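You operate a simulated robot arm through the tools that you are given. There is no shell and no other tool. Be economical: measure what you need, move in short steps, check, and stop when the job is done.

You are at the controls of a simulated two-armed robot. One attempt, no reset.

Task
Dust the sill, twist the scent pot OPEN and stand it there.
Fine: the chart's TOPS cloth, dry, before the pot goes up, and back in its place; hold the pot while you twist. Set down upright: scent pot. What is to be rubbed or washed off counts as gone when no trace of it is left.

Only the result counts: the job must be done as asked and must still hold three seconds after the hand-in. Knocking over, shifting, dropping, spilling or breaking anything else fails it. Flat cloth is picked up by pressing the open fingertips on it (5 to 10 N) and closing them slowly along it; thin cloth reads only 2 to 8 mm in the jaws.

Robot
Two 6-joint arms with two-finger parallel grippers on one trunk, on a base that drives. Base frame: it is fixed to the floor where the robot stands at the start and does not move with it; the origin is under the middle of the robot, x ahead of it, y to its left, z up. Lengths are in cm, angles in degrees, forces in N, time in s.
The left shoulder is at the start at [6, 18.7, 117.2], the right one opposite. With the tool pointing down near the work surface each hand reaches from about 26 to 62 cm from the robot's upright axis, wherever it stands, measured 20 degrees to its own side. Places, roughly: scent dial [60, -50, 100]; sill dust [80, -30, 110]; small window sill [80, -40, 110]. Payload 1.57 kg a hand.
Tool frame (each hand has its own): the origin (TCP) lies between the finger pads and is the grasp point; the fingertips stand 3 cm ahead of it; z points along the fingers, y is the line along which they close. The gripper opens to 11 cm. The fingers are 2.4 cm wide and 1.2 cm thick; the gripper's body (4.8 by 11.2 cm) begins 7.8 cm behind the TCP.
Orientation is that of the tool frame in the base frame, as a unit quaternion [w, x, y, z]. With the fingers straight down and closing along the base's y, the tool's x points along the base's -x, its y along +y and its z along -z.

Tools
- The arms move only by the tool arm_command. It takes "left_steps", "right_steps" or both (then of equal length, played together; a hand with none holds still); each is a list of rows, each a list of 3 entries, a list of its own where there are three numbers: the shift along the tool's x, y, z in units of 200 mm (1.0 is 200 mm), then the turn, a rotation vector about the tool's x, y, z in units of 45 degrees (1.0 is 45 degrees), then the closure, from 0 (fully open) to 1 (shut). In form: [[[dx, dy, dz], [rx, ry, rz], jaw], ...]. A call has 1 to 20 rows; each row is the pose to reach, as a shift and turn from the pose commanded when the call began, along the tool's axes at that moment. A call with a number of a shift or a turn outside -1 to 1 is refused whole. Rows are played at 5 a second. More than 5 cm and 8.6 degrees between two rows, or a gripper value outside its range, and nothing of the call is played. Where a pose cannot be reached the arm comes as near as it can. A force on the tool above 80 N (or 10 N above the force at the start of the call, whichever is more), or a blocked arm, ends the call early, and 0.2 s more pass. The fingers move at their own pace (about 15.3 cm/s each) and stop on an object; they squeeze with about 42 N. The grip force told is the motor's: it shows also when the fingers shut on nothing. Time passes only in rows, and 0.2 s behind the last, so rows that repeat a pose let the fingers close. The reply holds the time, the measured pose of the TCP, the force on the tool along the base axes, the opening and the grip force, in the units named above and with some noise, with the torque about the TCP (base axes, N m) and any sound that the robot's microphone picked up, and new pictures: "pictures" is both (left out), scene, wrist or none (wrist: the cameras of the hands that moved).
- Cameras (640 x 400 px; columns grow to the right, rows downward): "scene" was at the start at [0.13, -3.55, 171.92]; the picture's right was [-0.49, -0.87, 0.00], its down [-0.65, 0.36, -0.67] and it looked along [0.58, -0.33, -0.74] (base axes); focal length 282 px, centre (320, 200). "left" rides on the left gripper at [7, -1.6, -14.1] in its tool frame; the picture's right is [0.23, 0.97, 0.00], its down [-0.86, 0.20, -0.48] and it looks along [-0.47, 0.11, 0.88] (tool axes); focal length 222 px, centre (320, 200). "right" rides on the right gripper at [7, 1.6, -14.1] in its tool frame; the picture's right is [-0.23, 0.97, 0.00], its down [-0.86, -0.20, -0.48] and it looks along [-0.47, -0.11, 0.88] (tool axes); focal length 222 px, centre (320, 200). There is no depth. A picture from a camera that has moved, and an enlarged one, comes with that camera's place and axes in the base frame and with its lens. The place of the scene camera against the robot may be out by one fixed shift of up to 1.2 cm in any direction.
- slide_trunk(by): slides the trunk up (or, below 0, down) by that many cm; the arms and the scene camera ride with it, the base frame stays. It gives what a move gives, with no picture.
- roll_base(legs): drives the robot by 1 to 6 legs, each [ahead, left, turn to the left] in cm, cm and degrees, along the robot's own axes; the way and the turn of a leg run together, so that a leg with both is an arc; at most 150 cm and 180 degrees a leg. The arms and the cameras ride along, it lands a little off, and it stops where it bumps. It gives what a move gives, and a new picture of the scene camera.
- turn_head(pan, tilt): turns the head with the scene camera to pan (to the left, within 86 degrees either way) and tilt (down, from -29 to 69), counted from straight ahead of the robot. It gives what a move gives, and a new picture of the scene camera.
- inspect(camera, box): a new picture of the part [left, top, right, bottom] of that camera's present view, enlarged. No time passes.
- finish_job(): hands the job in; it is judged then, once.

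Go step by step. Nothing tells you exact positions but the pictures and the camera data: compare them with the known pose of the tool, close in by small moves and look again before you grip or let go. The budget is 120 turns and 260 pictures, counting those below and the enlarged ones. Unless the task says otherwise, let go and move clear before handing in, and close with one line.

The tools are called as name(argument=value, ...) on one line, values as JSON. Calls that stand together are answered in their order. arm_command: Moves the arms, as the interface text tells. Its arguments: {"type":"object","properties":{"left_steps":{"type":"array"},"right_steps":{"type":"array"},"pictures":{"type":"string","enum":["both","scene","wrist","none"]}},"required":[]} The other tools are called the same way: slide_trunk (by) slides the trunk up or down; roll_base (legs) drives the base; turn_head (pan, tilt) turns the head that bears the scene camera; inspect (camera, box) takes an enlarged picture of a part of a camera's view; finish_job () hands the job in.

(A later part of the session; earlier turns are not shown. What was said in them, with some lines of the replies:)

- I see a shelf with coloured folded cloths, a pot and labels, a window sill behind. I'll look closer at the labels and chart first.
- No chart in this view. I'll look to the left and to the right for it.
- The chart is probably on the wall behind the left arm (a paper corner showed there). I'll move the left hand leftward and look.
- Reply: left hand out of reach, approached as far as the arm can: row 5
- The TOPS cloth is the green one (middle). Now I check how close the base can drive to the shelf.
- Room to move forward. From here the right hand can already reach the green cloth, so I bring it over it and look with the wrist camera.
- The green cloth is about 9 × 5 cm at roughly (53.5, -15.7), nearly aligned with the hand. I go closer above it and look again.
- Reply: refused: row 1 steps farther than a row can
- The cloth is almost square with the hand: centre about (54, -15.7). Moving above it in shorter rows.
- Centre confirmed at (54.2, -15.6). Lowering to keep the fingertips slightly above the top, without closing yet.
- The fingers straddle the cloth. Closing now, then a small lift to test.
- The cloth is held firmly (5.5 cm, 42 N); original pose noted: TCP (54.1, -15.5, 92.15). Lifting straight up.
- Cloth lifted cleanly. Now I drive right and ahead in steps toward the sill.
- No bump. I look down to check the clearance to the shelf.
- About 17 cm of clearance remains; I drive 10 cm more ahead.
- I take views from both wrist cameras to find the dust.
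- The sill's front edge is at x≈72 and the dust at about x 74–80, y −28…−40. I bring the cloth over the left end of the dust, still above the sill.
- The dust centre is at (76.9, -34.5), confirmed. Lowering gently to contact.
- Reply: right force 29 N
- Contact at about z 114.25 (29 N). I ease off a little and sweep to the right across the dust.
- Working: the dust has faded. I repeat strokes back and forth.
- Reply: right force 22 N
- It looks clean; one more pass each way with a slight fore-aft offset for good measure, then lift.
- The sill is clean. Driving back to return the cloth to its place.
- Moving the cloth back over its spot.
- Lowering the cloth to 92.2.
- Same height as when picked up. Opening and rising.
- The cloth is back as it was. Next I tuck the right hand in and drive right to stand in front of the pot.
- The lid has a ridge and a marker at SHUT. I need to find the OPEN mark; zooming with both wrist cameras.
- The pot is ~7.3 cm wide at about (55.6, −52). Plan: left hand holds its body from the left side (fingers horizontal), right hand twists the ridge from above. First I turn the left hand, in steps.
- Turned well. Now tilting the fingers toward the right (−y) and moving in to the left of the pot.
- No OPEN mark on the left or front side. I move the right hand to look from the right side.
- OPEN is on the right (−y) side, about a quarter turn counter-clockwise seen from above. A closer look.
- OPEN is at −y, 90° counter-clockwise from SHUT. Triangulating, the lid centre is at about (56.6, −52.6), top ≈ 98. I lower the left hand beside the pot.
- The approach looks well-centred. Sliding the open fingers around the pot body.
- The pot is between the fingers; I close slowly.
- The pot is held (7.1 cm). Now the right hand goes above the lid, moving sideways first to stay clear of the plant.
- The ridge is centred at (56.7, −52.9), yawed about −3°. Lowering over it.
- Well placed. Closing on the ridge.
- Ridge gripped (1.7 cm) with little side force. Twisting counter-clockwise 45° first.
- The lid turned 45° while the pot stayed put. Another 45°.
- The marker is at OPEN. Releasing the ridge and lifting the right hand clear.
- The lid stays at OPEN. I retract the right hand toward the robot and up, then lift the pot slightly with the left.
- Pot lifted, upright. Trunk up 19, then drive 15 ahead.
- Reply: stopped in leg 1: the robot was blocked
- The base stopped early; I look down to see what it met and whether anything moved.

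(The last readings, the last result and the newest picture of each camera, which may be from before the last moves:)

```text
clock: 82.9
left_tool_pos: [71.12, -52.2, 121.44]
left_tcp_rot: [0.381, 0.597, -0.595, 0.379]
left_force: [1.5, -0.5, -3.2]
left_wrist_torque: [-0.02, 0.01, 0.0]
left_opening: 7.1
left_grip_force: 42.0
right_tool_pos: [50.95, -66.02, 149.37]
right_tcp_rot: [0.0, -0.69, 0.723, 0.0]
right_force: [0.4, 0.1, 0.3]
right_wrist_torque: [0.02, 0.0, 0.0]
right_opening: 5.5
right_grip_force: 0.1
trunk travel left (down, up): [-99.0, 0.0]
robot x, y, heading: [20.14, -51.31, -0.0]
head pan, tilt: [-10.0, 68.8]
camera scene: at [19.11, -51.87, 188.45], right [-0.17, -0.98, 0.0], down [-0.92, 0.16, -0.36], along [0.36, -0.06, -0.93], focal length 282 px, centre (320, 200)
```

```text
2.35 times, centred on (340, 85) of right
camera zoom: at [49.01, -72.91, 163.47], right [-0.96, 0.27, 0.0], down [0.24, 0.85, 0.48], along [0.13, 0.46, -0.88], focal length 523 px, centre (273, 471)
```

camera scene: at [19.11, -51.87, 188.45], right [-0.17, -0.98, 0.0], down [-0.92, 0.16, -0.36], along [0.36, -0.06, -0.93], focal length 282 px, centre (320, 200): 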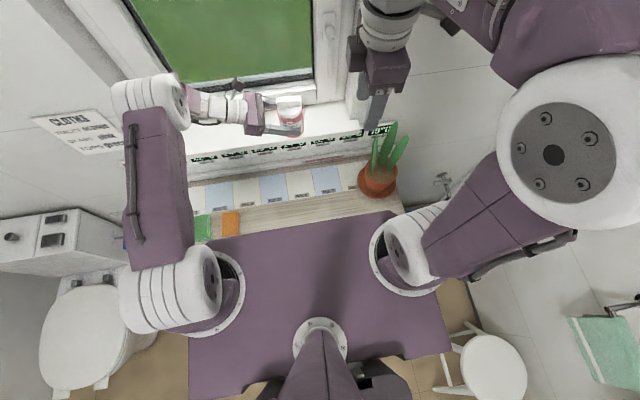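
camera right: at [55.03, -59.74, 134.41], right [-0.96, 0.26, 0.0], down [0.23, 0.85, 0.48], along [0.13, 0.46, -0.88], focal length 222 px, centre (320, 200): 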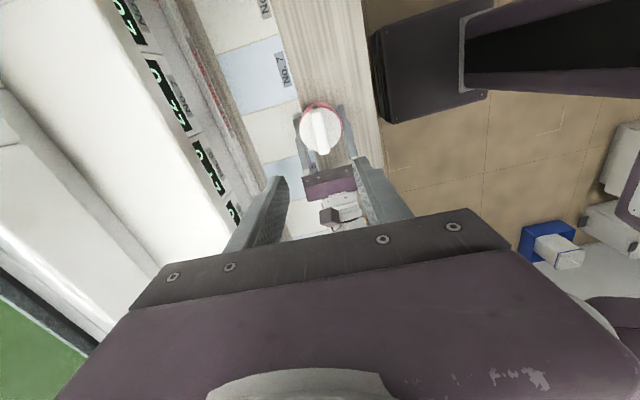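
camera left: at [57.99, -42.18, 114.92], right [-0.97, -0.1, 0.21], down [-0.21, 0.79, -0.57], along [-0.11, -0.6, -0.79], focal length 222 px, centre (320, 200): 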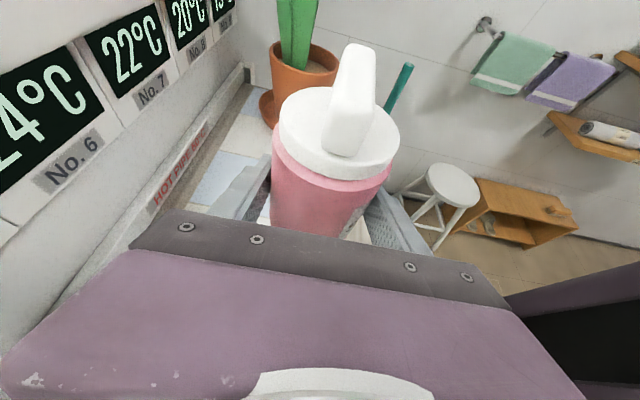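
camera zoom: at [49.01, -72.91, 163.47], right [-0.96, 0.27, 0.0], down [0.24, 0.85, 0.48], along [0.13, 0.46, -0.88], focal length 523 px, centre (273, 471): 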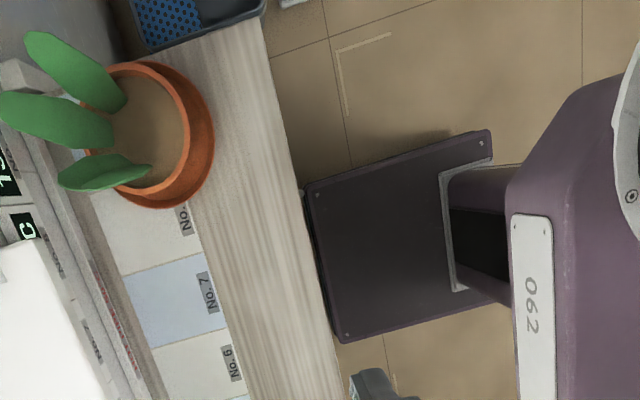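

The base front is about 4–5 cm short of the shelf; it likely touched the small handle of the lower compartment. I back off 1 cm to relieve contact and extend the arm instead.

roll_base(legs=[[-1.2, 0, 0]])

arm_command(left_steps=[[[0, -0.1, 0], [0, 0, 0], 1], [[0, -0.2, 0], [0, 0, 0], 1], [[0, -0.3, 0], [0, 0, 0], 1], [[0, -0.34, 0], [0, 0, 0], 1]], pictures="both")

```text
clock: 83.7
left_tool_pos: [70.07, -52.25, 121.49]
left_tcp_rot: [0.381, 0.598, -0.594, 0.379]
left_force: [0.7, 0.2, -3.4]
left_wrist_torque: [0.01, 0.01, -0.01]
left_opening: 7.08
left_grip_force: 42.0
right_tool_pos: [49.79, -66.1, 149.36]
right_tcp_rot: [-0.001, -0.691, 0.723, 0.001]
right_force: [-0.2, -0.1, 0.3]
right_wrist_torque: [0.0, 0.05, -0.04]
right_opening: 5.51
right_grip_force: 0.0
trunk travel left (down, up): [-99.0, 0.0]
robot x, y, heading: [18.57, -51.62, 0.2]
head pan, tilt: [-10.0, 68.8]
camera scene: at [18.07, -51.88, 188.44], right [-0.17, -0.98, 0.0], down [-0.92, 0.16, -0.36], along [0.35, -0.06, -0.93], focal length 282 px, centre (320, 200)
```

scene: 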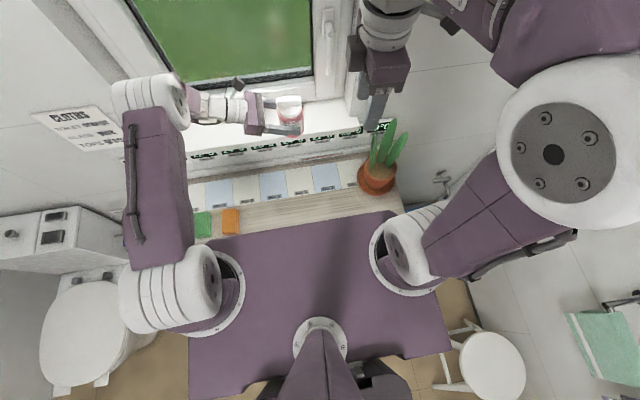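

```text
clock: 84.7
left_tool_pos: [76.47, -52.13, 121.57]
left_tcp_rot: [0.381, 0.597, -0.596, 0.378]
left_force: [0.3, -0.2, -3.4]
left_wrist_torque: [0.05, 0.0, 0.0]
left_opening: 7.09
left_grip_force: 41.6
right_tool_pos: [49.41, -66.16, 149.46]
right_tcp_rot: [-0.001, -0.691, 0.722, 0.0]
right_force: [0.5, -0.2, 0.3]
right_wrist_torque: [-0.01, -0.01, 0.02]
right_opening: 5.49
right_grip_force: 0.0
trunk travel left (down, up): [-99.0, 0.0]
robot x, y, heading: [18.73, -51.23, 0.2]
head pan, tilt: [-10.0, 68.8]
camera scene: at [17.55, -51.88, 188.44], right [-0.17, -0.98, 0.0], down [-0.92, 0.16, -0.36], along [0.36, -0.06, -0.93], focal length 282 px, centre (320, 200)
camera left: at [78.11, -42.26, 133.85], right [-0.97, -0.1, 0.21], down [-0.2, 0.8, -0.57], along [-0.11, -0.6, -0.79], focal length 222 px, centre (320, 200)
```

scene: 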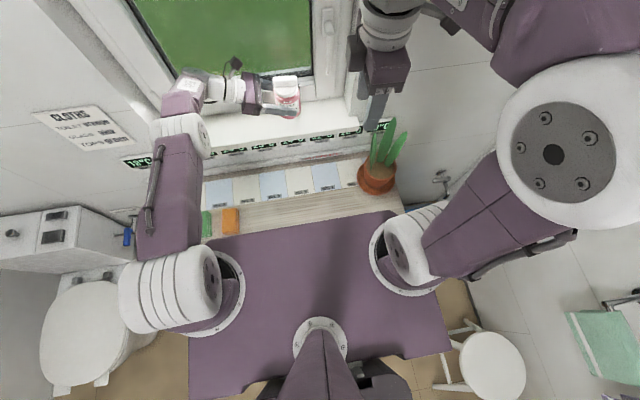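
left: 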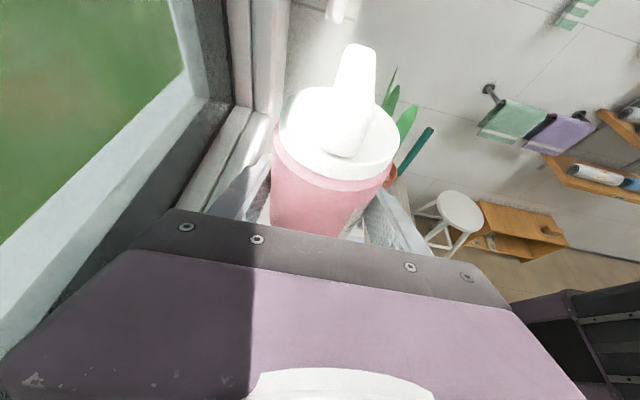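

Checking clearance to the window frame before lowering.

inspect(camera="scene", box=[160, 50, 340, 160])

inspect(camera="left", box=[160, 90, 420, 250])

inspect(camera="right", box=[130, 120, 330, 250])

```text
3.56 times, centred on (250, 105) of scene
camera zoom: at [17.55, -51.88, 188.44], right [-0.17, -0.98, 0.0], down [-0.92, 0.16, -0.36], along [0.36, -0.06, -0.93], focal length 1002 px, centre (569, 538)
```

zoom: 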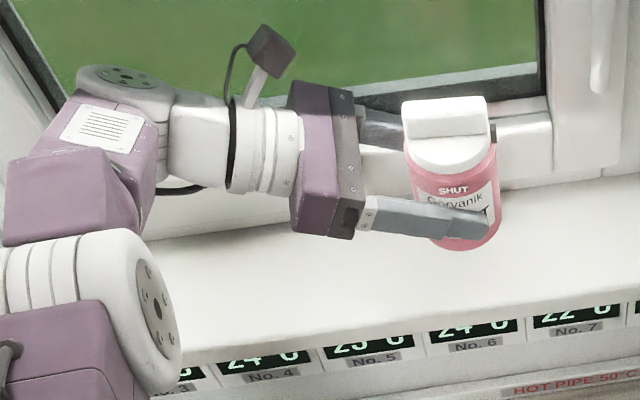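

```text
2.46 times, centred on (290, 170) of left
camera zoom: at [78.11, -42.26, 133.85], right [-0.97, -0.1, 0.21], down [-0.2, 0.8, -0.57], along [-0.11, -0.6, -0.79], focal length 547 px, centre (394, 274)
```

zoom: 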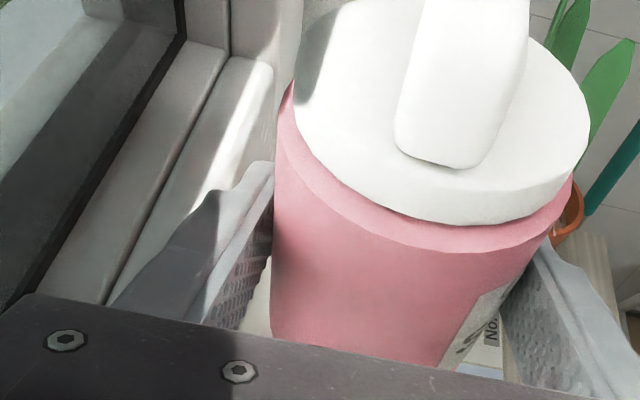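

```text
3.08 times, centred on (230, 185) of right
camera zoom: at [47.51, -72.91, 163.53], right [-0.96, 0.27, 0.0], down [0.24, 0.85, 0.48], along [0.13, 0.46, -0.88], focal length 684 px, centre (597, 246)
```

zoom: 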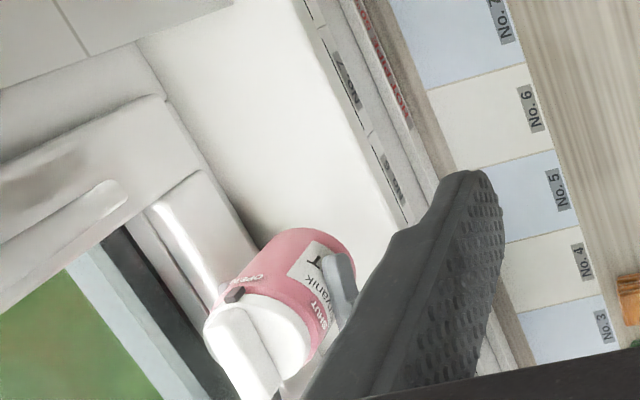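

Clearance is fine. Lowering the pot to just above the sill.

arm_command(left_steps=[[[-0.12, -0.02, 0.056], [0, 0, 0], 1], [[-0.22, -0.025, 0.103], [0, 0, 0], 1], [[-0.28, -0.025, 0.131], [0, 0, 0], 1], [[-0.295, -0.025, 0.138], [0, 0, 0], 1], [[-0.295, -0.025, 0.138], [0, 0, 0], 1]], pictures="both")

inspect(camera="scene", box=[200, 60, 340, 150])

```text
clock: 85.9
left_tool_pos: [74.95, -51.86, 115.65]
left_tcp_rot: [0.381, 0.597, -0.595, 0.379]
left_force: [-0.3, -0.4, -3.5]
left_wrist_torque: [0.02, 0.02, 0.0]
left_opening: 7.1
left_grip_force: 41.6
left hand out of reach, approached as far as the arm can: row 1, 2, 3, 4, 5
right_tool_pos: [49.5, -66.07, 149.46]
right_tcp_rot: [-0.001, -0.691, 0.723, 0.001]
right_force: [0.7, -0.1, 0.6]
right_wrist_torque: [0.01, -0.03, -0.01]
right_opening: 5.52
right_grip_force: 0.0
trunk travel left (down, up): [-99.0, 0.0]
robot x, y, heading: [18.82, -51.25, 0.2]
head pan, tilt: [-10.0, 68.8]
camera scene: at [17.66, -51.89, 188.44], right [-0.17, -0.98, 0.0], down [-0.92, 0.16, -0.36], along [0.36, -0.06, -0.93], focal length 282 px, centre (320, 200)
camera left: at [76.57, -42.12, 128.0], right [-0.97, -0.1, 0.21], down [-0.2, 0.8, -0.57], along [-0.11, -0.6, -0.79], focal length 222 px, centre (320, 200)
```

scene: 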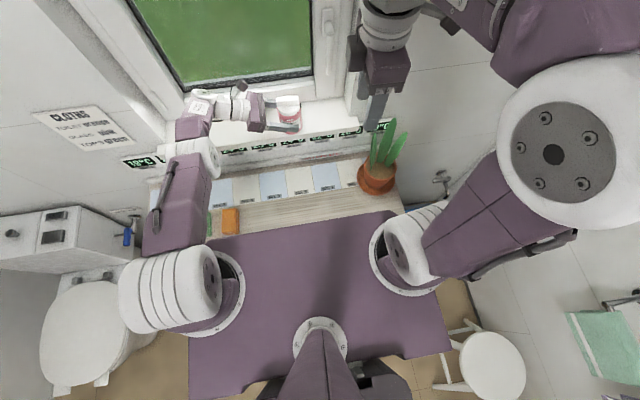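
left: 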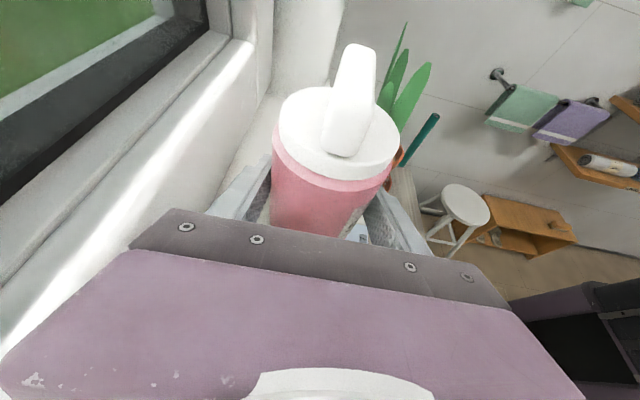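

```text
4.44 times, centred on (270, 105) of scene
camera zoom: at [17.66, -51.89, 188.44], right [-0.17, -0.98, 0.0], down [-0.92, 0.16, -0.36], along [0.36, -0.06, -0.93], focal length 1253 px, centre (542, 622)
```

zoom: 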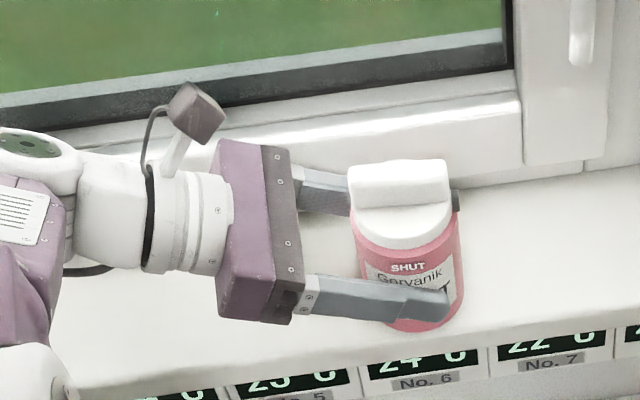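

The arm is at its reach limit lower down. I'll go back up to where it reached and lower using the trunk instead.

arm_command(left_steps=[[[0.12, 0, -0.056], [0, 0, 0], 1], [[0.22, 0, -0.103], [0, 0, 0], 1], [[0.295, 0, -0.138], [0, 0, 0], 1], [[0.295, 0, -0.138], [0, 0, 0], 1]], pictures="none")

```text
clock: 86.9
left_tool_pos: [75.06, -51.88, 122.31]
left_tcp_rot: [0.38, 0.598, -0.595, 0.379]
left_force: [0.2, 1.1, -3.7]
left_wrist_torque: [0.03, 0.03, 0.0]
left_opening: 7.08
left_grip_force: 42.1
right_tool_pos: [49.49, -66.01, 149.29]
right_tcp_rot: [0.0, -0.691, 0.723, 0.0]
right_force: [0.0, -0.1, 1.1]
right_wrist_torque: [0.03, 0.01, 0.0]
right_opening: 5.51
right_grip_force: 0.0
trunk travel left (down, up): [-99.0, 0.0]
robot x, y, heading: [18.79, -51.18, -0.1]
head pan, tilt: [-10.0, 68.8]
```

arm_command(left_steps=[[[0, -0.05, 0], [0, 0, 0], 1], [[0, -0.095, 0], [0, 0, 0], 1], [[0, -0.095, 0], [0, 0, 0], 1]], pictures="none")

slide_trunk(by=-6.8)

inspect(camera="scene", box=[200, 60, 340, 150])

```text
clock: 87.7
left_tool_pos: [76.88, -51.95, 122.34]
left_tcp_rot: [0.381, 0.597, -0.596, 0.378]
left_force: [0.7, 0.1, -3.1]
left_wrist_torque: [0.03, 0.02, 0.05]
left_opening: 7.1
left_grip_force: 41.9
right_tool_pos: [49.4, -65.86, 149.39]
right_tcp_rot: [0.0, -0.691, 0.723, 0.0]
right_force: [-0.3, 0.5, 0.2]
right_wrist_torque: [0.01, 0.0, 0.03]
right_opening: 5.47
right_grip_force: 0.1
trunk travel left (down, up): [-99.0, 0.0]
robot x, y, heading: [18.63, -51.56, 0.1]
head pan, tilt: [-10.0, 68.8]
```

```text
clock: 88.5
left_tool_pos: [76.93, -51.91, 118.95]
left_tcp_rot: [-0.372, -0.582, 0.605, -0.397]
left_force: [-27.6, 3.5, 22.6]
left_wrist_torque: [1.92, -1.41, 1.49]
left_opening: 7.09
left_grip_force: 41.5
right_tool_pos: [48.56, -65.91, 144.11]
right_tcp_rot: [0.001, -0.691, 0.723, -0.003]
right_force: [1.2, 0.1, 0.3]
right_wrist_torque: [-0.01, 0.06, 0.02]
right_opening: 5.49
right_grip_force: 0.0
trunk travel left (down, up): [-93.6, 5.4]
robot x, y, heading: [18.97, -51.32, 0.1]
head pan, tilt: [-10.0, 68.8]
stopped: the force on the tool passed its limit (the readings are from after the stop); the commanded pose is now the measured one
```

```text
4.44 times, centred on (270, 105) of scene
camera zoom: at [16.51, -51.8, 182.95], right [-0.17, -0.99, 0.0], down [-0.92, 0.16, -0.37], along [0.36, -0.06, -0.93], focal length 1253 px, centre (542, 622)
```

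zoom: 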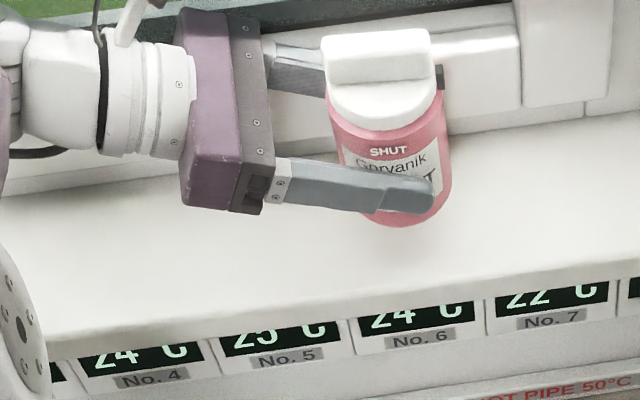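

The hand touched the window sash. I raise the trunk to free it, and will then yaw the hand so it points more into the window side from the front.

slide_trunk(by=5.4)

inspect(camera="scene", box=[200, 60, 340, 150])

inspect(camera="left", box=[160, 20, 480, 250])

```text
clock: 89.5
left_tool_pos: [78.05, -51.88, 123.77]
left_tcp_rot: [-0.37, -0.587, 0.601, -0.396]
left_force: [0.5, 0.1, -3.8]
left_wrist_torque: [0.02, 0.01, 0.01]
left_opening: 7.09
left_grip_force: 42.5
right_tool_pos: [49.62, -66.02, 149.34]
right_tcp_rot: [-0.001, -0.692, 0.722, 0.001]
right_force: [0.5, -0.1, -0.3]
right_wrist_torque: [0.02, 0.02, -0.01]
right_opening: 5.5
right_grip_force: 0.1
trunk travel left (down, up): [-99.0, 0.0]
robot x, y, heading: [18.82, -51.27, -0.1]
head pan, tilt: [-10.0, 68.8]
```

```text
4.44 times, centred on (270, 105) of scene
camera zoom: at [18.01, -51.88, 188.4], right [-0.17, -0.98, 0.0], down [-0.92, 0.16, -0.36], along [0.35, -0.06, -0.93], focal length 1253 px, centre (542, 622)
```

zoom: 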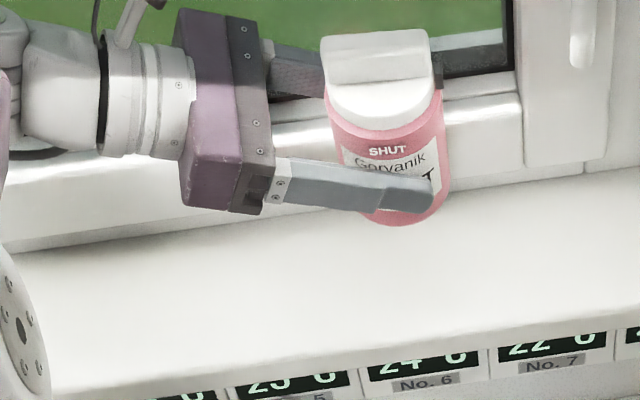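

```text
1.74 times, centred on (320, 135) of left
camera zoom: at [79.07, -41.91, 135.96], right [-0.98, -0.1, 0.17], down [-0.18, 0.79, -0.59], along [-0.07, -0.61, -0.79], focal length 386 px, centre (320, 313)
```

zoom: 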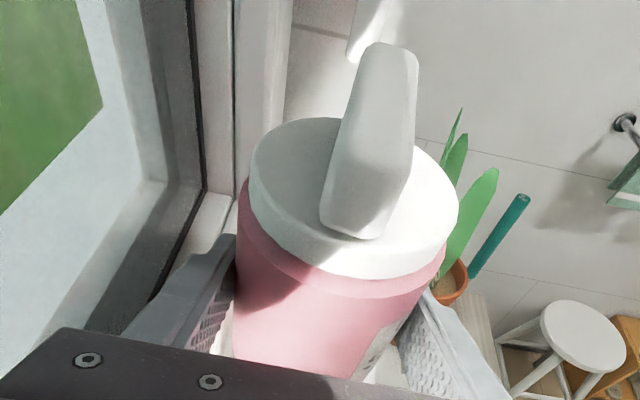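

The pot leans ~2.5° with the hand after the touch. I pull back from the window and straighten it.

arm_command(left_steps=[[[0.004, 0.1, -0.002], [0, 0, 0], 1], [[0.008, 0.2, -0.004], [-0.012, -0.007, -0.025], 1], [[0.011, 0.3, -0.006], [-0.023, -0.013, -0.05], 1], [[0.011, 0.3, -0.006], [-0.023, -0.013, -0.05], 1]], pictures="none")

inspect(camera="right", box=[130, 120, 330, 250])

inspect(camera="scene", box=[200, 60, 340, 150])

```text
clock: 90.5
left_tool_pos: [71.81, -51.75, 123.79]
left_tcp_rot: [0.38, 0.598, -0.595, 0.38]
left_force: [0.5, 0.4, -3.6]
left_wrist_torque: [0.1, 0.0, -0.01]
left_opening: 7.1
left_grip_force: 41.5
right_tool_pos: [49.49, -66.0, 149.38]
right_tcp_rot: [0.0, -0.691, 0.723, 0.0]
right_force: [-0.2, 0.3, 0.1]
right_wrist_torque: [-0.03, -0.02, 0.02]
right_opening: 5.49
right_grip_force: 0.0
trunk travel left (down, up): [-99.0, 0.0]
robot x, y, heading: [18.68, -50.93, -0.1]
head pan, tilt: [-10.0, 68.8]
```

```text
3.08 times, centred on (230, 185) of right
camera zoom: at [47.54, -72.91, 163.47], right [-0.96, 0.27, 0.0], down [0.24, 0.85, 0.48], along [0.13, 0.46, -0.88], focal length 684 px, centre (597, 246)
```

zoom: 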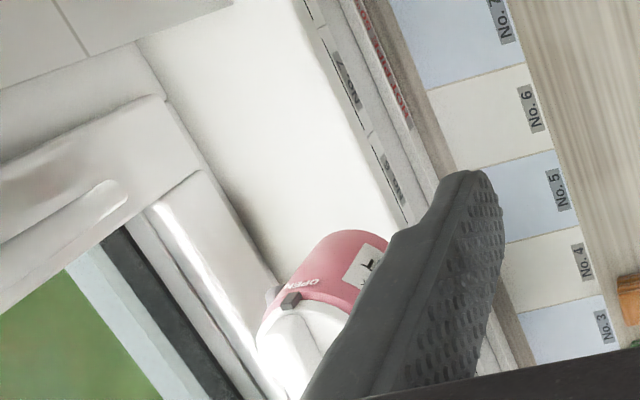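

```text
4.44 times, centred on (270, 105) of scene
camera zoom: at [17.59, -51.87, 188.39], right [-0.17, -0.98, 0.0], down [-0.92, 0.16, -0.36], along [0.36, -0.06, -0.93], focal length 1253 px, centre (542, 622)
```

zoom: 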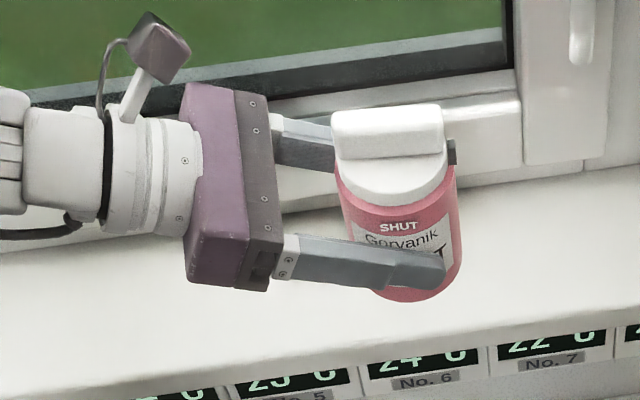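

Straightened. Now yaw the left hand 45° about the vertical so it approaches from the front-left.

arm_command(left_steps=[[[0, 0, 0], [0.151, 0.0005, -0.0705], 1], [[0, 0, 0], [0.302, 0.001, -0.141], 1], [[0, 0, 0], [0.453, 0.0015, -0.2115], 1], [[0, 0, 0], [0.605, 0.002, -0.282], 1], [[0, 0, 0], [0.756, 0.0025, -0.3525], 1], [[0, 0, 0], [0.907, 0.003, -0.423], 1], [[0, 0, 0], [0.907, 0.003, -0.423], 1]], pictures="both")

inspect(camera="scene", box=[200, 60, 340, 150])

```text
clock: 92.0
left_tool_pos: [71.71, -51.94, 123.91]
left_tcp_rot: [0.205, 0.78, -0.32, 0.497]
left_force: [-0.2, -0.6, -4.2]
left_wrist_torque: [0.01, -0.01, 0.01]
left_opening: 7.12
left_grip_force: 41.8
right_tool_pos: [49.57, -66.11, 149.39]
right_tcp_rot: [-0.001, -0.691, 0.723, 0.001]
right_force: [0.3, 0.1, -0.1]
right_wrist_torque: [0.03, 0.03, -0.01]
right_opening: 5.53
right_grip_force: 0.0
trunk travel left (down, up): [-99.0, 0.0]
robot x, y, heading: [18.82, -51.31, -0.0]
head pan, tilt: [-10.0, 68.8]
camera scene: at [17.7, -51.87, 188.39], right [-0.17, -0.98, 0.0], down [-0.92, 0.16, -0.36], along [0.36, -0.06, -0.93], focal length 282 px, centre (320, 200)
camera left: at [65.82, -43.82, 136.02], right [-0.62, -0.76, 0.21], down [-0.71, 0.42, -0.57], along [0.35, -0.5, -0.79], focal length 222 px, centre (320, 200)
```

scene: 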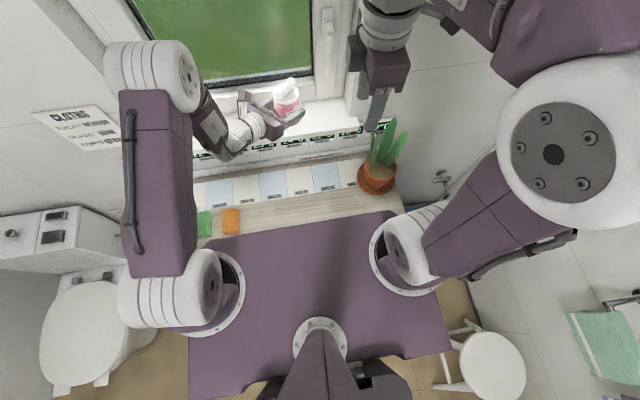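
left: 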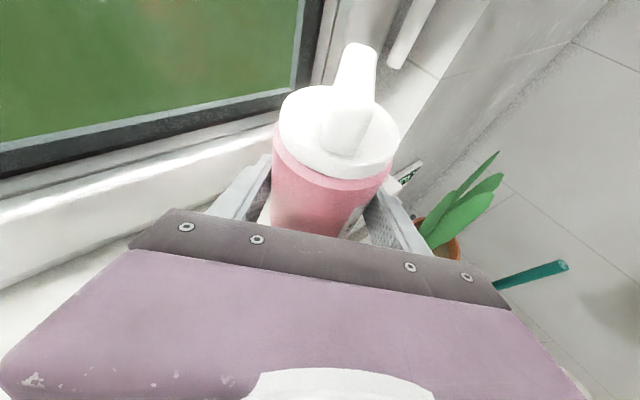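

```text
4.44 times, centred on (270, 105) of scene
camera zoom: at [17.7, -51.87, 188.39], right [-0.17, -0.98, 0.0], down [-0.92, 0.16, -0.36], along [0.36, -0.06, -0.93], focal length 1253 px, centre (542, 622)
```

zoom: 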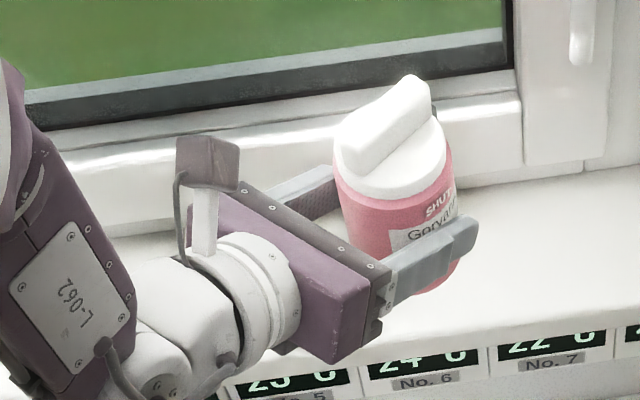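

Good pose. Moving in over the sill, then down.

arm_command(left_steps=[[[0.036, -0.085, 0.078], [0, 0, 0], 1], [[0.073, -0.1705, 0.156], [0, 0, 0], 1], [[-0.05, -0.1705, 0.213], [0, 0, 0], 1], [[-0.17, -0.171, 0.269], [0, 0, 0], 1], [[-0.27, -0.171, 0.3155], [0, 0, 0], 1], [[-0.317, -0.171, 0.3375], [0, 0, 0], 1], [[-0.317, -0.171, 0.3375], [0, 0, 0], 1]], pictures="both")

inspect(camera="scene", box=[200, 60, 340, 150])

inspect(camera="right", box=[130, 120, 330, 250])

```text
clock: 93.7
left_tool_pos: [76.6, -51.91, 115.19]
left_tcp_rot: [0.206, 0.78, -0.32, 0.496]
left_force: [0.6, -0.3, -2.7]
left_wrist_torque: [0.02, 0.03, 0.0]
left_opening: 7.08
left_grip_force: 41.8
right_tool_pos: [49.4, -65.96, 149.41]
right_tcp_rot: [-0.001, -0.691, 0.723, 0.0]
right_force: [-0.7, -0.3, 0.5]
right_wrist_torque: [-0.02, 0.01, 0.0]
right_opening: 5.49
right_grip_force: 0.1
trunk travel left (down, up): [-99.0, 0.0]
robot x, y, heading: [18.82, -51.39, -0.1]
head pan, tilt: [-10.0, 68.8]
camera scene: at [17.47, -51.83, 188.38], right [-0.17, -0.98, 0.0], down [-0.92, 0.16, -0.36], along [0.36, -0.06, -0.93], focal length 282 px, centre (320, 200)
camera left: at [70.57, -43.79, 127.42], right [-0.62, -0.76, 0.21], down [-0.71, 0.42, -0.57], along [0.35, -0.5, -0.79], focal length 222 px, centre (320, 200)
```

scene: 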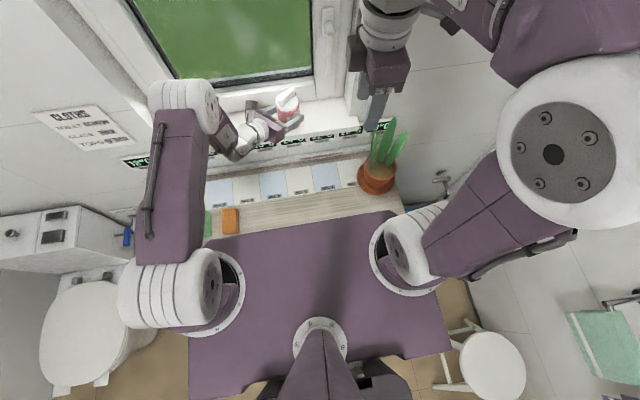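
left: 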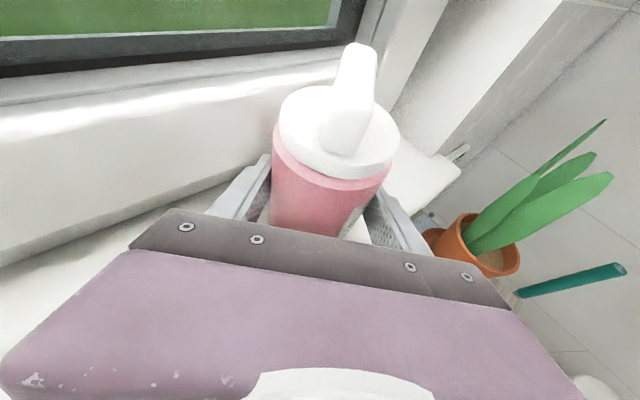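

```text
4.44 times, centred on (270, 105) of scene
camera zoom: at [17.47, -51.83, 188.38], right [-0.17, -0.98, 0.0], down [-0.92, 0.16, -0.36], along [0.36, -0.06, -0.93], focal length 1253 px, centre (542, 622)
```

zoom: 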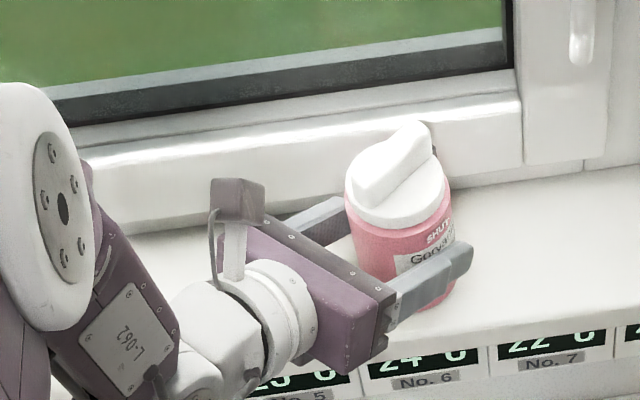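

```text
3.08 times, centred on (230, 185) of right
camera zoom: at [47.44, -72.88, 163.49], right [-0.96, 0.27, 0.0], down [0.24, 0.85, 0.48], along [0.13, 0.46, -0.88], focal length 684 px, centre (597, 246)
```

zoom: 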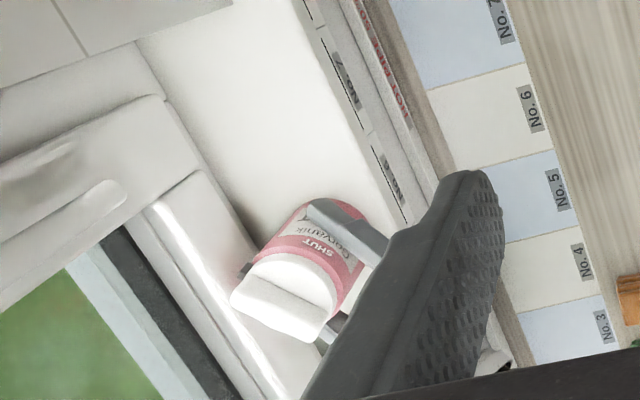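

Not in contact yet. Lowering in fine steps.

arm_command(left_steps=[[[-0.009, 0, 0.0042], [0, 0, 0], 1], [[-0.018, 0, 0.0084], [0, 0, 0], 1], [[-0.0227, 0, 0.0105], [0, 0, 0], 1], [[-0.0227, 0, 0.0105], [0, 0, 0], 1]], pictures="none")

```text
clock: 94.7
left_tool_pos: [76.46, -52.0, 115.0]
left_tcp_rot: [0.205, 0.779, -0.32, 0.498]
left_force: [-0.1, 0.7, 10.4]
left_wrist_torque: [0.43, 0.12, 0.03]
left_opening: 7.1
left_grip_force: 41.2
right_tool_pos: [49.26, -65.97, 149.45]
right_tcp_rot: [0.0, -0.691, 0.723, 0.0]
right_force: [-0.6, -0.1, -0.7]
right_wrist_torque: [0.02, 0.0, -0.02]
right_opening: 5.48
right_grip_force: 0.2
trunk travel left (down, up): [-99.0, 0.0]
robot x, y, heading: [18.4, -51.22, -0.0]
head pan, tilt: [-10.0, 68.8]
```

Contact made (~14 N). Opening slowly and looking.

arm_command(left_steps=[[[0.006, 0, -0.003], [0, 0, 0], 0.34], [[0.006, 0, -0.003], [0, 0, 0], 0.32], [[0.006, 0, -0.003], [0, 0, 0], 0.29], [[0.006, 0, -0.003], [0, 0, 0], 0.26], [[0.006, 0, -0.003], [0, 0, 0], 0.26], [[0.006, 0, -0.003], [0, 0, 0], 0.26]], pictures="wrist")

inspect(camera="scene", box=[230, 60, 340, 140])

inspect(camera="right", box=[130, 120, 330, 250])

```text
clock: 96.0
left_tool_pos: [76.46, -52.01, 115.03]
left_tcp_rot: [0.207, 0.78, -0.322, 0.496]
left_force: [-9.0, -1.2, -8.4]
left_wrist_torque: [-0.11, 0.45, 0.0]
left_opening: 7.5
left_grip_force: 0.0
right_tool_pos: [49.35, -66.19, 149.3]
right_tcp_rot: [0.0, -0.691, 0.723, 0.0]
right_force: [-0.2, 0.1, -0.6]
right_wrist_torque: [0.01, 0.0, -0.01]
right_opening: 5.51
right_grip_force: 0.1
trunk travel left (down, up): [-99.0, 0.0]
robot x, y, heading: [18.97, -50.97, -0.1]
head pan, tilt: [-10.0, 68.8]
camera left: at [70.46, -43.85, 127.14], right [-0.62, -0.76, 0.21], down [-0.71, 0.42, -0.57], along [0.35, -0.5, -0.79], focal length 222 px, centre (320, 200)
```

left: 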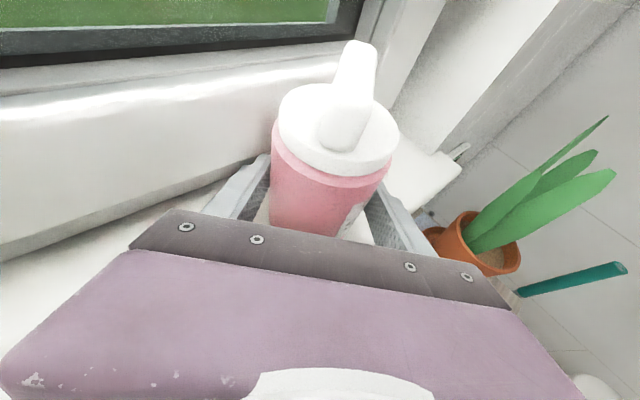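

```text
5.00 times, centred on (285, 100) of scene
camera zoom: at [17.45, -51.95, 188.39], right [-0.17, -0.98, 0.0], down [-0.92, 0.16, -0.36], along [0.36, -0.06, -0.93], focal length 1409 px, centre (495, 700)
```

zoom: 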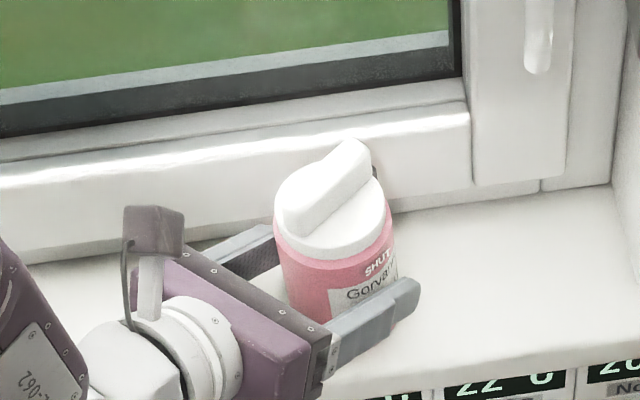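

```text
3.08 times, centred on (230, 185) of right
camera zoom: at [47.42, -72.98, 163.48], right [-0.96, 0.27, 0.0], down [0.24, 0.84, 0.48], along [0.13, 0.46, -0.88], focal length 684 px, centre (597, 246)
```

zoom: 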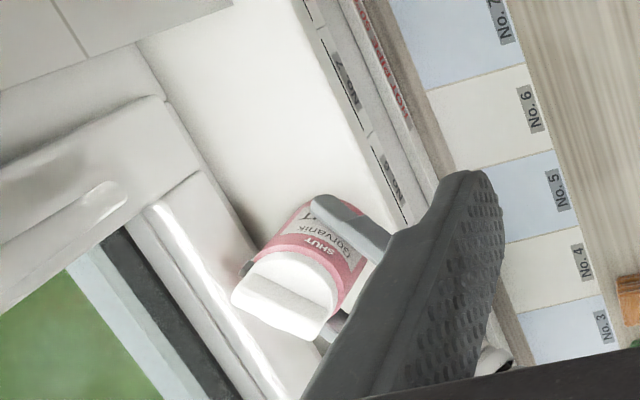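

The rear finger just touches the sash, but the grip is off (7.5 vs 7.1 cm). I hold that opening and retreat horizontally in small steps.

arm_command(left_steps=[[[0, 0.004, 0], [0, 0, 0], 0.315], [[0, 0.004, 0], [0, 0, 0], 0.315], [[-0.0105, 0.004, -0.0227], [0, 0, 0], 0.315], [[-0.021, 0.004, -0.0453], [0, 0, 0], 0.315], [[-0.021, 0.004, -0.0453], [0, 0, 0], 0.315]], pictures="wrist")

inspect(camera="scene", box=[230, 60, 340, 140])

```text
clock: 97.2
left_tool_pos: [75.61, -51.27, 114.88]
left_tcp_rot: [0.206, 0.78, -0.321, 0.497]
left_force: [1.1, -0.1, -0.2]
left_wrist_torque: [-0.03, 0.03, -0.02]
left_opening: 7.54
left_grip_force: 0.1
right_tool_pos: [49.36, -66.12, 149.38]
right_tcp_rot: [0.0, -0.691, 0.723, 0.0]
right_force: [0.4, -0.5, 0.9]
right_wrist_torque: [0.0, -0.03, 0.01]
right_opening: 5.49
right_grip_force: 0.1
trunk travel left (down, up): [-99.0, 0.0]
robot x, y, heading: [18.63, -51.12, 0.0]
head pan, tilt: [-10.0, 68.8]
camera left: at [69.78, -43.14, 127.19], right [-0.62, -0.76, 0.21], down [-0.7, 0.42, -0.57], along [0.35, -0.5, -0.79], focal length 222 px, centre (320, 200)
```

left: 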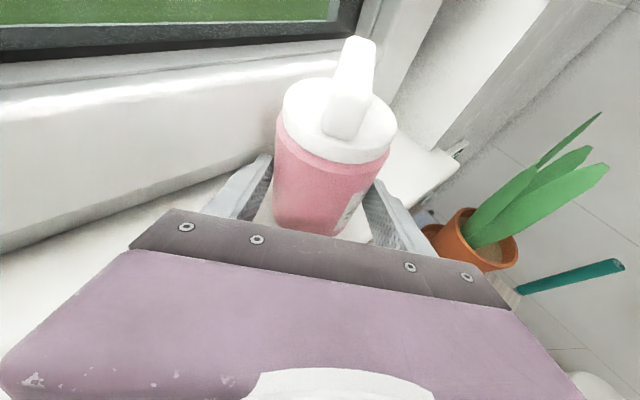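

```text
5.00 times, centred on (285, 100) of scene
camera zoom: at [17.55, -51.88, 188.4], right [-0.17, -0.98, 0.0], down [-0.92, 0.16, -0.36], along [0.36, -0.06, -0.93], focal length 1409 px, centre (495, 700)
```

zoom: 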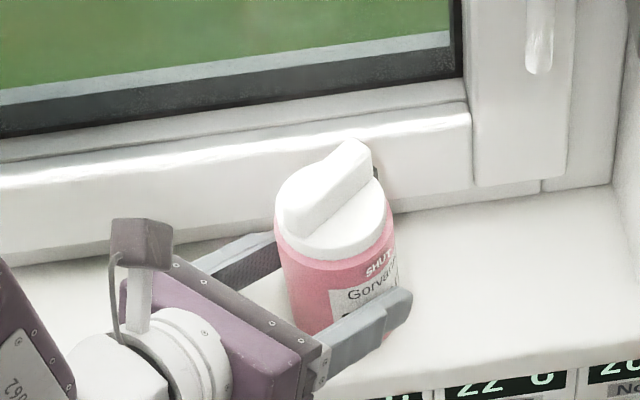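

The pot stays put. Continuing the retreat.

arm_command(left_steps=[[[-0.021, 0, -0.0453], [0, 0, 0], 0.29], [[-0.05, 0, -0.109], [0, 0, 0], 0.27], [[-0.09, 0, -0.195], [0, 0, 0], 0.27], [[-0.13, 0, -0.281], [0, 0, 0], 0.27], [[-0.19, 0, -0.408], [0, 0, 0], 0.27], [[-0.25, 0, -0.54], [0, 0, 0], 0.27]], pictures="both")

inspect(camera="scene", box=[230, 60, 340, 140])

inspect(camera="right", box=[130, 120, 330, 250])

```text
clock: 98.7
left_tool_pos: [67.32, -42.74, 115.01]
left_tcp_rot: [0.207, 0.779, -0.321, 0.497]
left_force: [-0.4, 0.5, 0.1]
left_wrist_torque: [0.0, 0.0, 0.0]
left_opening: 8.04
left_grip_force: 0.0
right_tool_pos: [49.31, -65.79, 149.44]
right_tcp_rot: [-0.001, -0.691, 0.723, 0.0]
right_force: [0.5, 0.3, 0.0]
right_wrist_torque: [0.0, -0.02, 0.01]
right_opening: 5.51
right_grip_force: 0.0
trunk travel left (down, up): [-99.0, 0.0]
robot x, y, heading: [18.83, -51.23, 0.5]
head pan, tilt: [-10.0, 68.8]
camera scene: at [17.49, -51.7, 188.39], right [-0.17, -0.98, 0.0], down [-0.92, 0.16, -0.36], along [0.36, -0.06, -0.93], focal length 282 px, centre (320, 200)
camera left: at [61.35, -34.55, 127.16], right [-0.62, -0.76, 0.21], down [-0.7, 0.42, -0.57], along [0.35, -0.5, -0.79], focal length 222 px, centre (320, 200)
```

scene: 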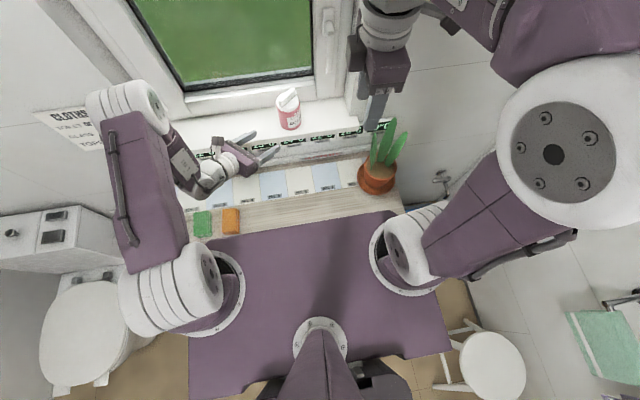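
left: 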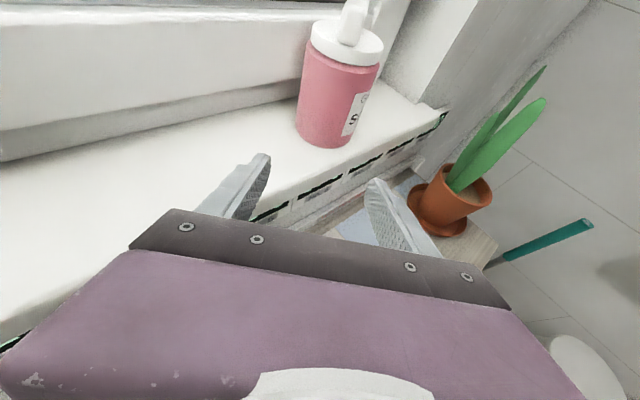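

```text
5.00 times, centred on (285, 100) of scene
camera zoom: at [17.49, -51.7, 188.39], right [-0.17, -0.98, 0.0], down [-0.92, 0.16, -0.36], along [0.36, -0.06, -0.93], focal length 1409 px, centre (495, 700)
```

zoom: 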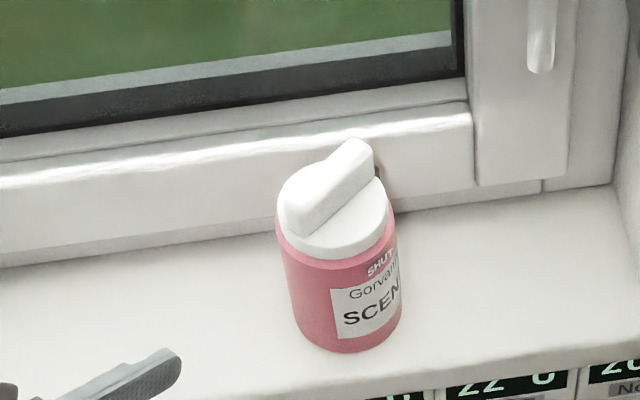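

```text
3.08 times, centred on (230, 185) of right
camera zoom: at [47.45, -72.77, 163.51], right [-0.96, 0.27, 0.0], down [0.24, 0.85, 0.48], along [0.13, 0.46, -0.88], focal length 684 px, centre (597, 246)
```

zoom: 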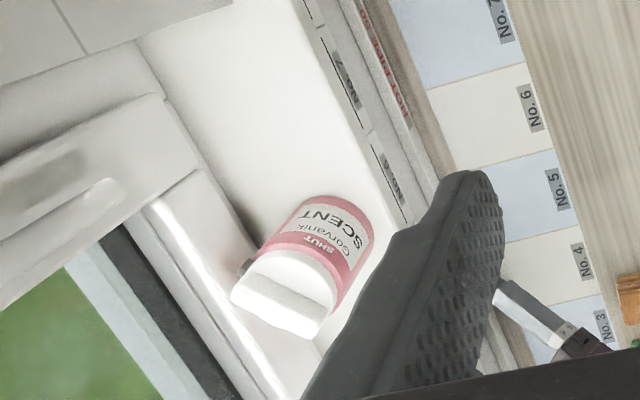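

The pot stands upright on the sill with the lid at OPEN. I lift the hand clear, back the base off and check everything else.

arm_command(left_steps=[[[0.15, 0, -0.07], [0, 0, 0], 0.27], [[0.3, 0, -0.14], [0, 0, 0], 0.27], [[0.453, 0, -0.211], [0, 0, 0], 0.27]], pictures="none")

roll_base(legs=[[-18, 0, 0]])

turn_head(pan=5, tilt=45)

inspect(camera="scene", box=[180, 130, 460, 330])

```text
clock: 99.5
left_tool_pos: [67.28, -42.86, 124.79]
left_tcp_rot: [0.207, 0.78, -0.321, 0.496]
left_force: [0.2, 0.4, 0.1]
left_wrist_torque: [0.02, -0.01, 0.01]
left_opening: 8.01
left_grip_force: 0.0
right_tool_pos: [49.38, -66.12, 149.28]
right_tcp_rot: [0.0, -0.692, 0.722, -0.001]
right_force: [-0.6, 0.6, -0.1]
right_wrist_torque: [-0.03, -0.02, 0.03]
right_opening: 5.5
right_grip_force: 0.0
trunk travel left (down, up): [-99.0, 0.0]
robot x, y, heading: [18.45, -51.53, 0.3]
head pan, tilt: [-10.0, 68.8]
```

```text
clock: 101.0
left_tool_pos: [49.41, -42.99, 124.66]
left_tcp_rot: [0.207, 0.781, -0.32, 0.495]
left_force: [0.9, -0.2, -0.9]
left_wrist_torque: [-0.02, 0.02, -0.03]
left_opening: 8.04
left_grip_force: 0.0
right_tool_pos: [31.53, -66.11, 149.11]
right_tcp_rot: [0.0, -0.69, 0.724, 0.001]
right_force: [0.2, 0.4, 0.5]
right_wrist_torque: [0.01, 0.05, -0.04]
right_opening: 5.5
right_grip_force: 0.0
trunk travel left (down, up): [-99.0, 0.0]
robot x, y, heading: [0.57, -51.25, -0.1]
head pan, tilt: [-10.0, 68.8]
camera scene: at [-0.13, -51.89, 188.39], right [-0.17, -0.98, 0.0], down [-0.92, 0.16, -0.36], along [0.35, -0.06, -0.93], focal length 282 px, centre (320, 200)
```

scene: 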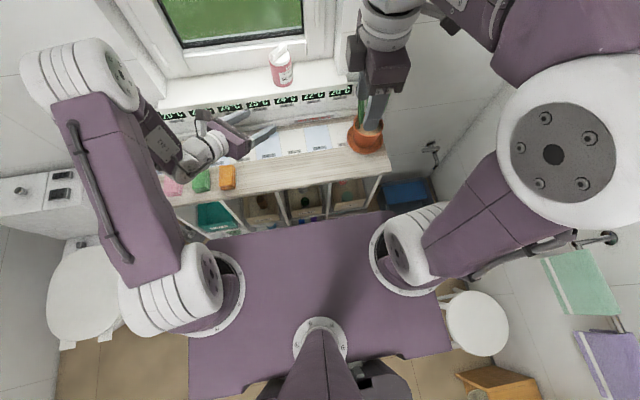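

```text
clock: 101.8
left_tool_pos: [48.98, -43.14, 124.96]
left_tcp_rot: [0.207, 0.779, -0.322, 0.496]
left_force: [0.1, -0.6, 0.0]
left_wrist_torque: [-0.01, -0.01, 0.01]
left_opening: 8.04
left_grip_force: 0.0
right_tool_pos: [30.98, -66.05, 149.3]
right_tcp_rot: [0.0, -0.691, 0.723, 0.0]
right_force: [0.1, 0.1, 0.2]
right_wrist_torque: [0.0, -0.01, 0.0]
right_opening: 5.49
right_grip_force: 0.0
trunk travel left (down, up): [-99.0, 0.0]
robot x, y, heading: [0.45, -51.45, 0.2]
head pan, tilt: [5.0, 45.0]
camera scene: at [1.71, -50.19, 191.28], right [0.09, -1.0, 0.0], down [-0.7, -0.06, -0.71], along [0.7, 0.06, -0.71], focal length 282 px, centre (320, 200)
```

scene: 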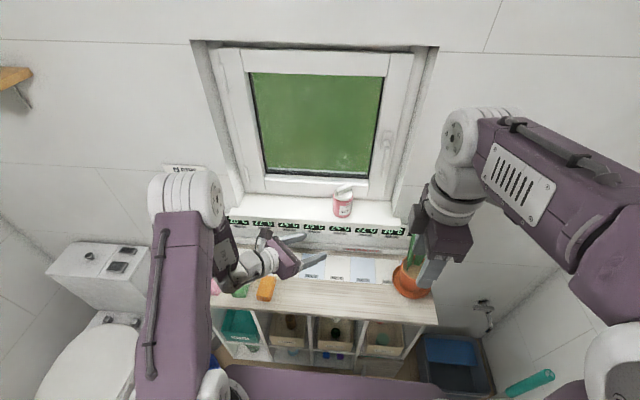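

```text
2.00 times, centred on (320, 230) of scene
camera zoom: at [1.71, -50.19, 191.28], right [0.09, -1.0, 0.0], down [-0.7, -0.06, -0.71], along [0.7, 0.06, -0.71], focal length 564 px, centre (320, 140)
```

zoom: 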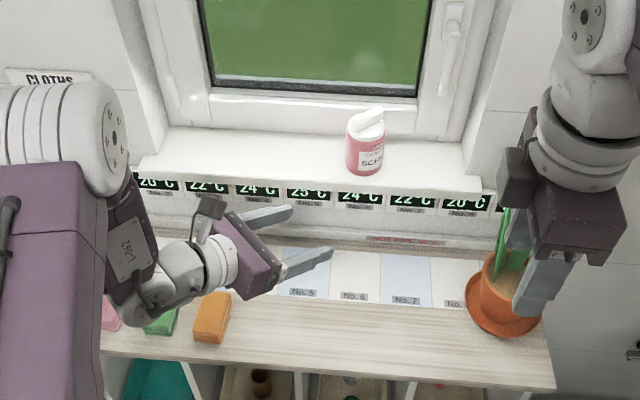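

inspect(camera="scene", box=[200, 265, 300, 330])

inspect(camera="scene", box=[310, 170, 380, 230])

inspect(camera="left", box=[0, 0, 640, 400])

```text
6.15 times, centred on (250, 298) of scene
camera zoom: at [1.71, -50.19, 191.28], right [0.09, -1.0, 0.0], down [-0.7, -0.06, -0.71], along [0.7, 0.06, -0.71], focal length 1734 px, centre (751, -400)
```

zoom: 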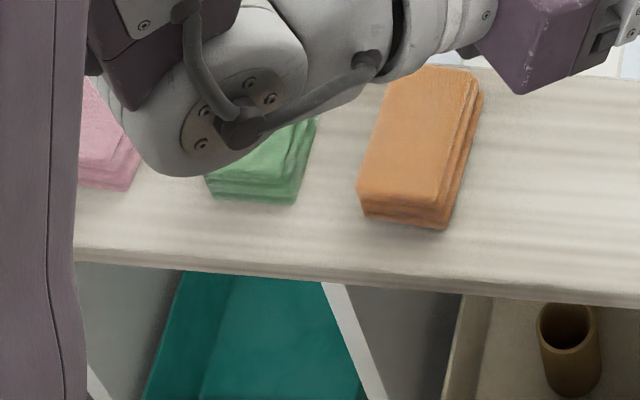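

```text
6.67 times, centred on (345, 200) of scene
camera zoom: at [1.71, -50.19, 191.28], right [0.09, -1.0, 0.0], down [-0.7, -0.06, -0.71], along [0.7, 0.06, -0.71], focal length 1879 px, centre (153, 200)
```

zoom: 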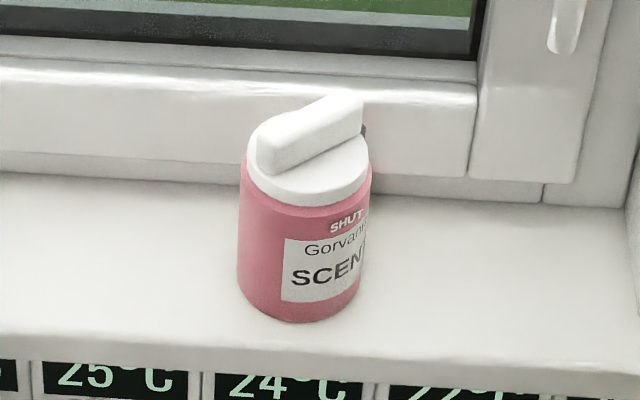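

```text
1.00 times, centred on (320, 200) of left
camera zoom: at [43.0, -34.9, 137.09], right [-0.62, -0.76, 0.21], down [-0.7, 0.42, -0.57], along [0.35, -0.5, -0.79], focal length 222 px, centre (320, 200)
```

zoom: 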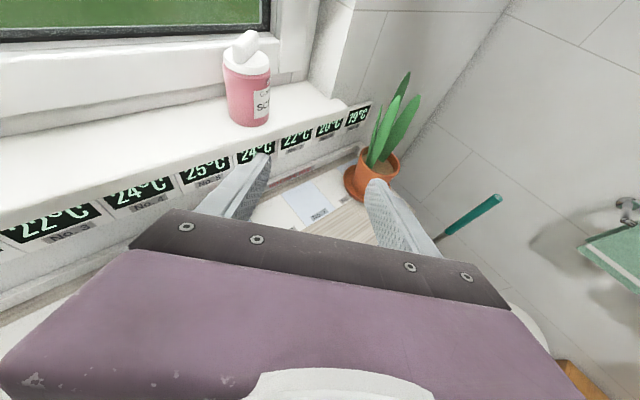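

The sill looks clean, the green cloth is back in its row, and the pot stands upright on the sill with its lid at OPEN. Both hands are clear, so I hand in.

finish_job()

```text
The job is handed in.
```

I dusted the sill with the dry green TOPS cloth, put the cloth back in its place, and stood the scent pot upright on the sill, twisted to OPEN while held. On the way the base stopped once against something unseen in front of the shelf and the left hand touched the window sash; nothing I could see had moved, but I did not see what the base met.
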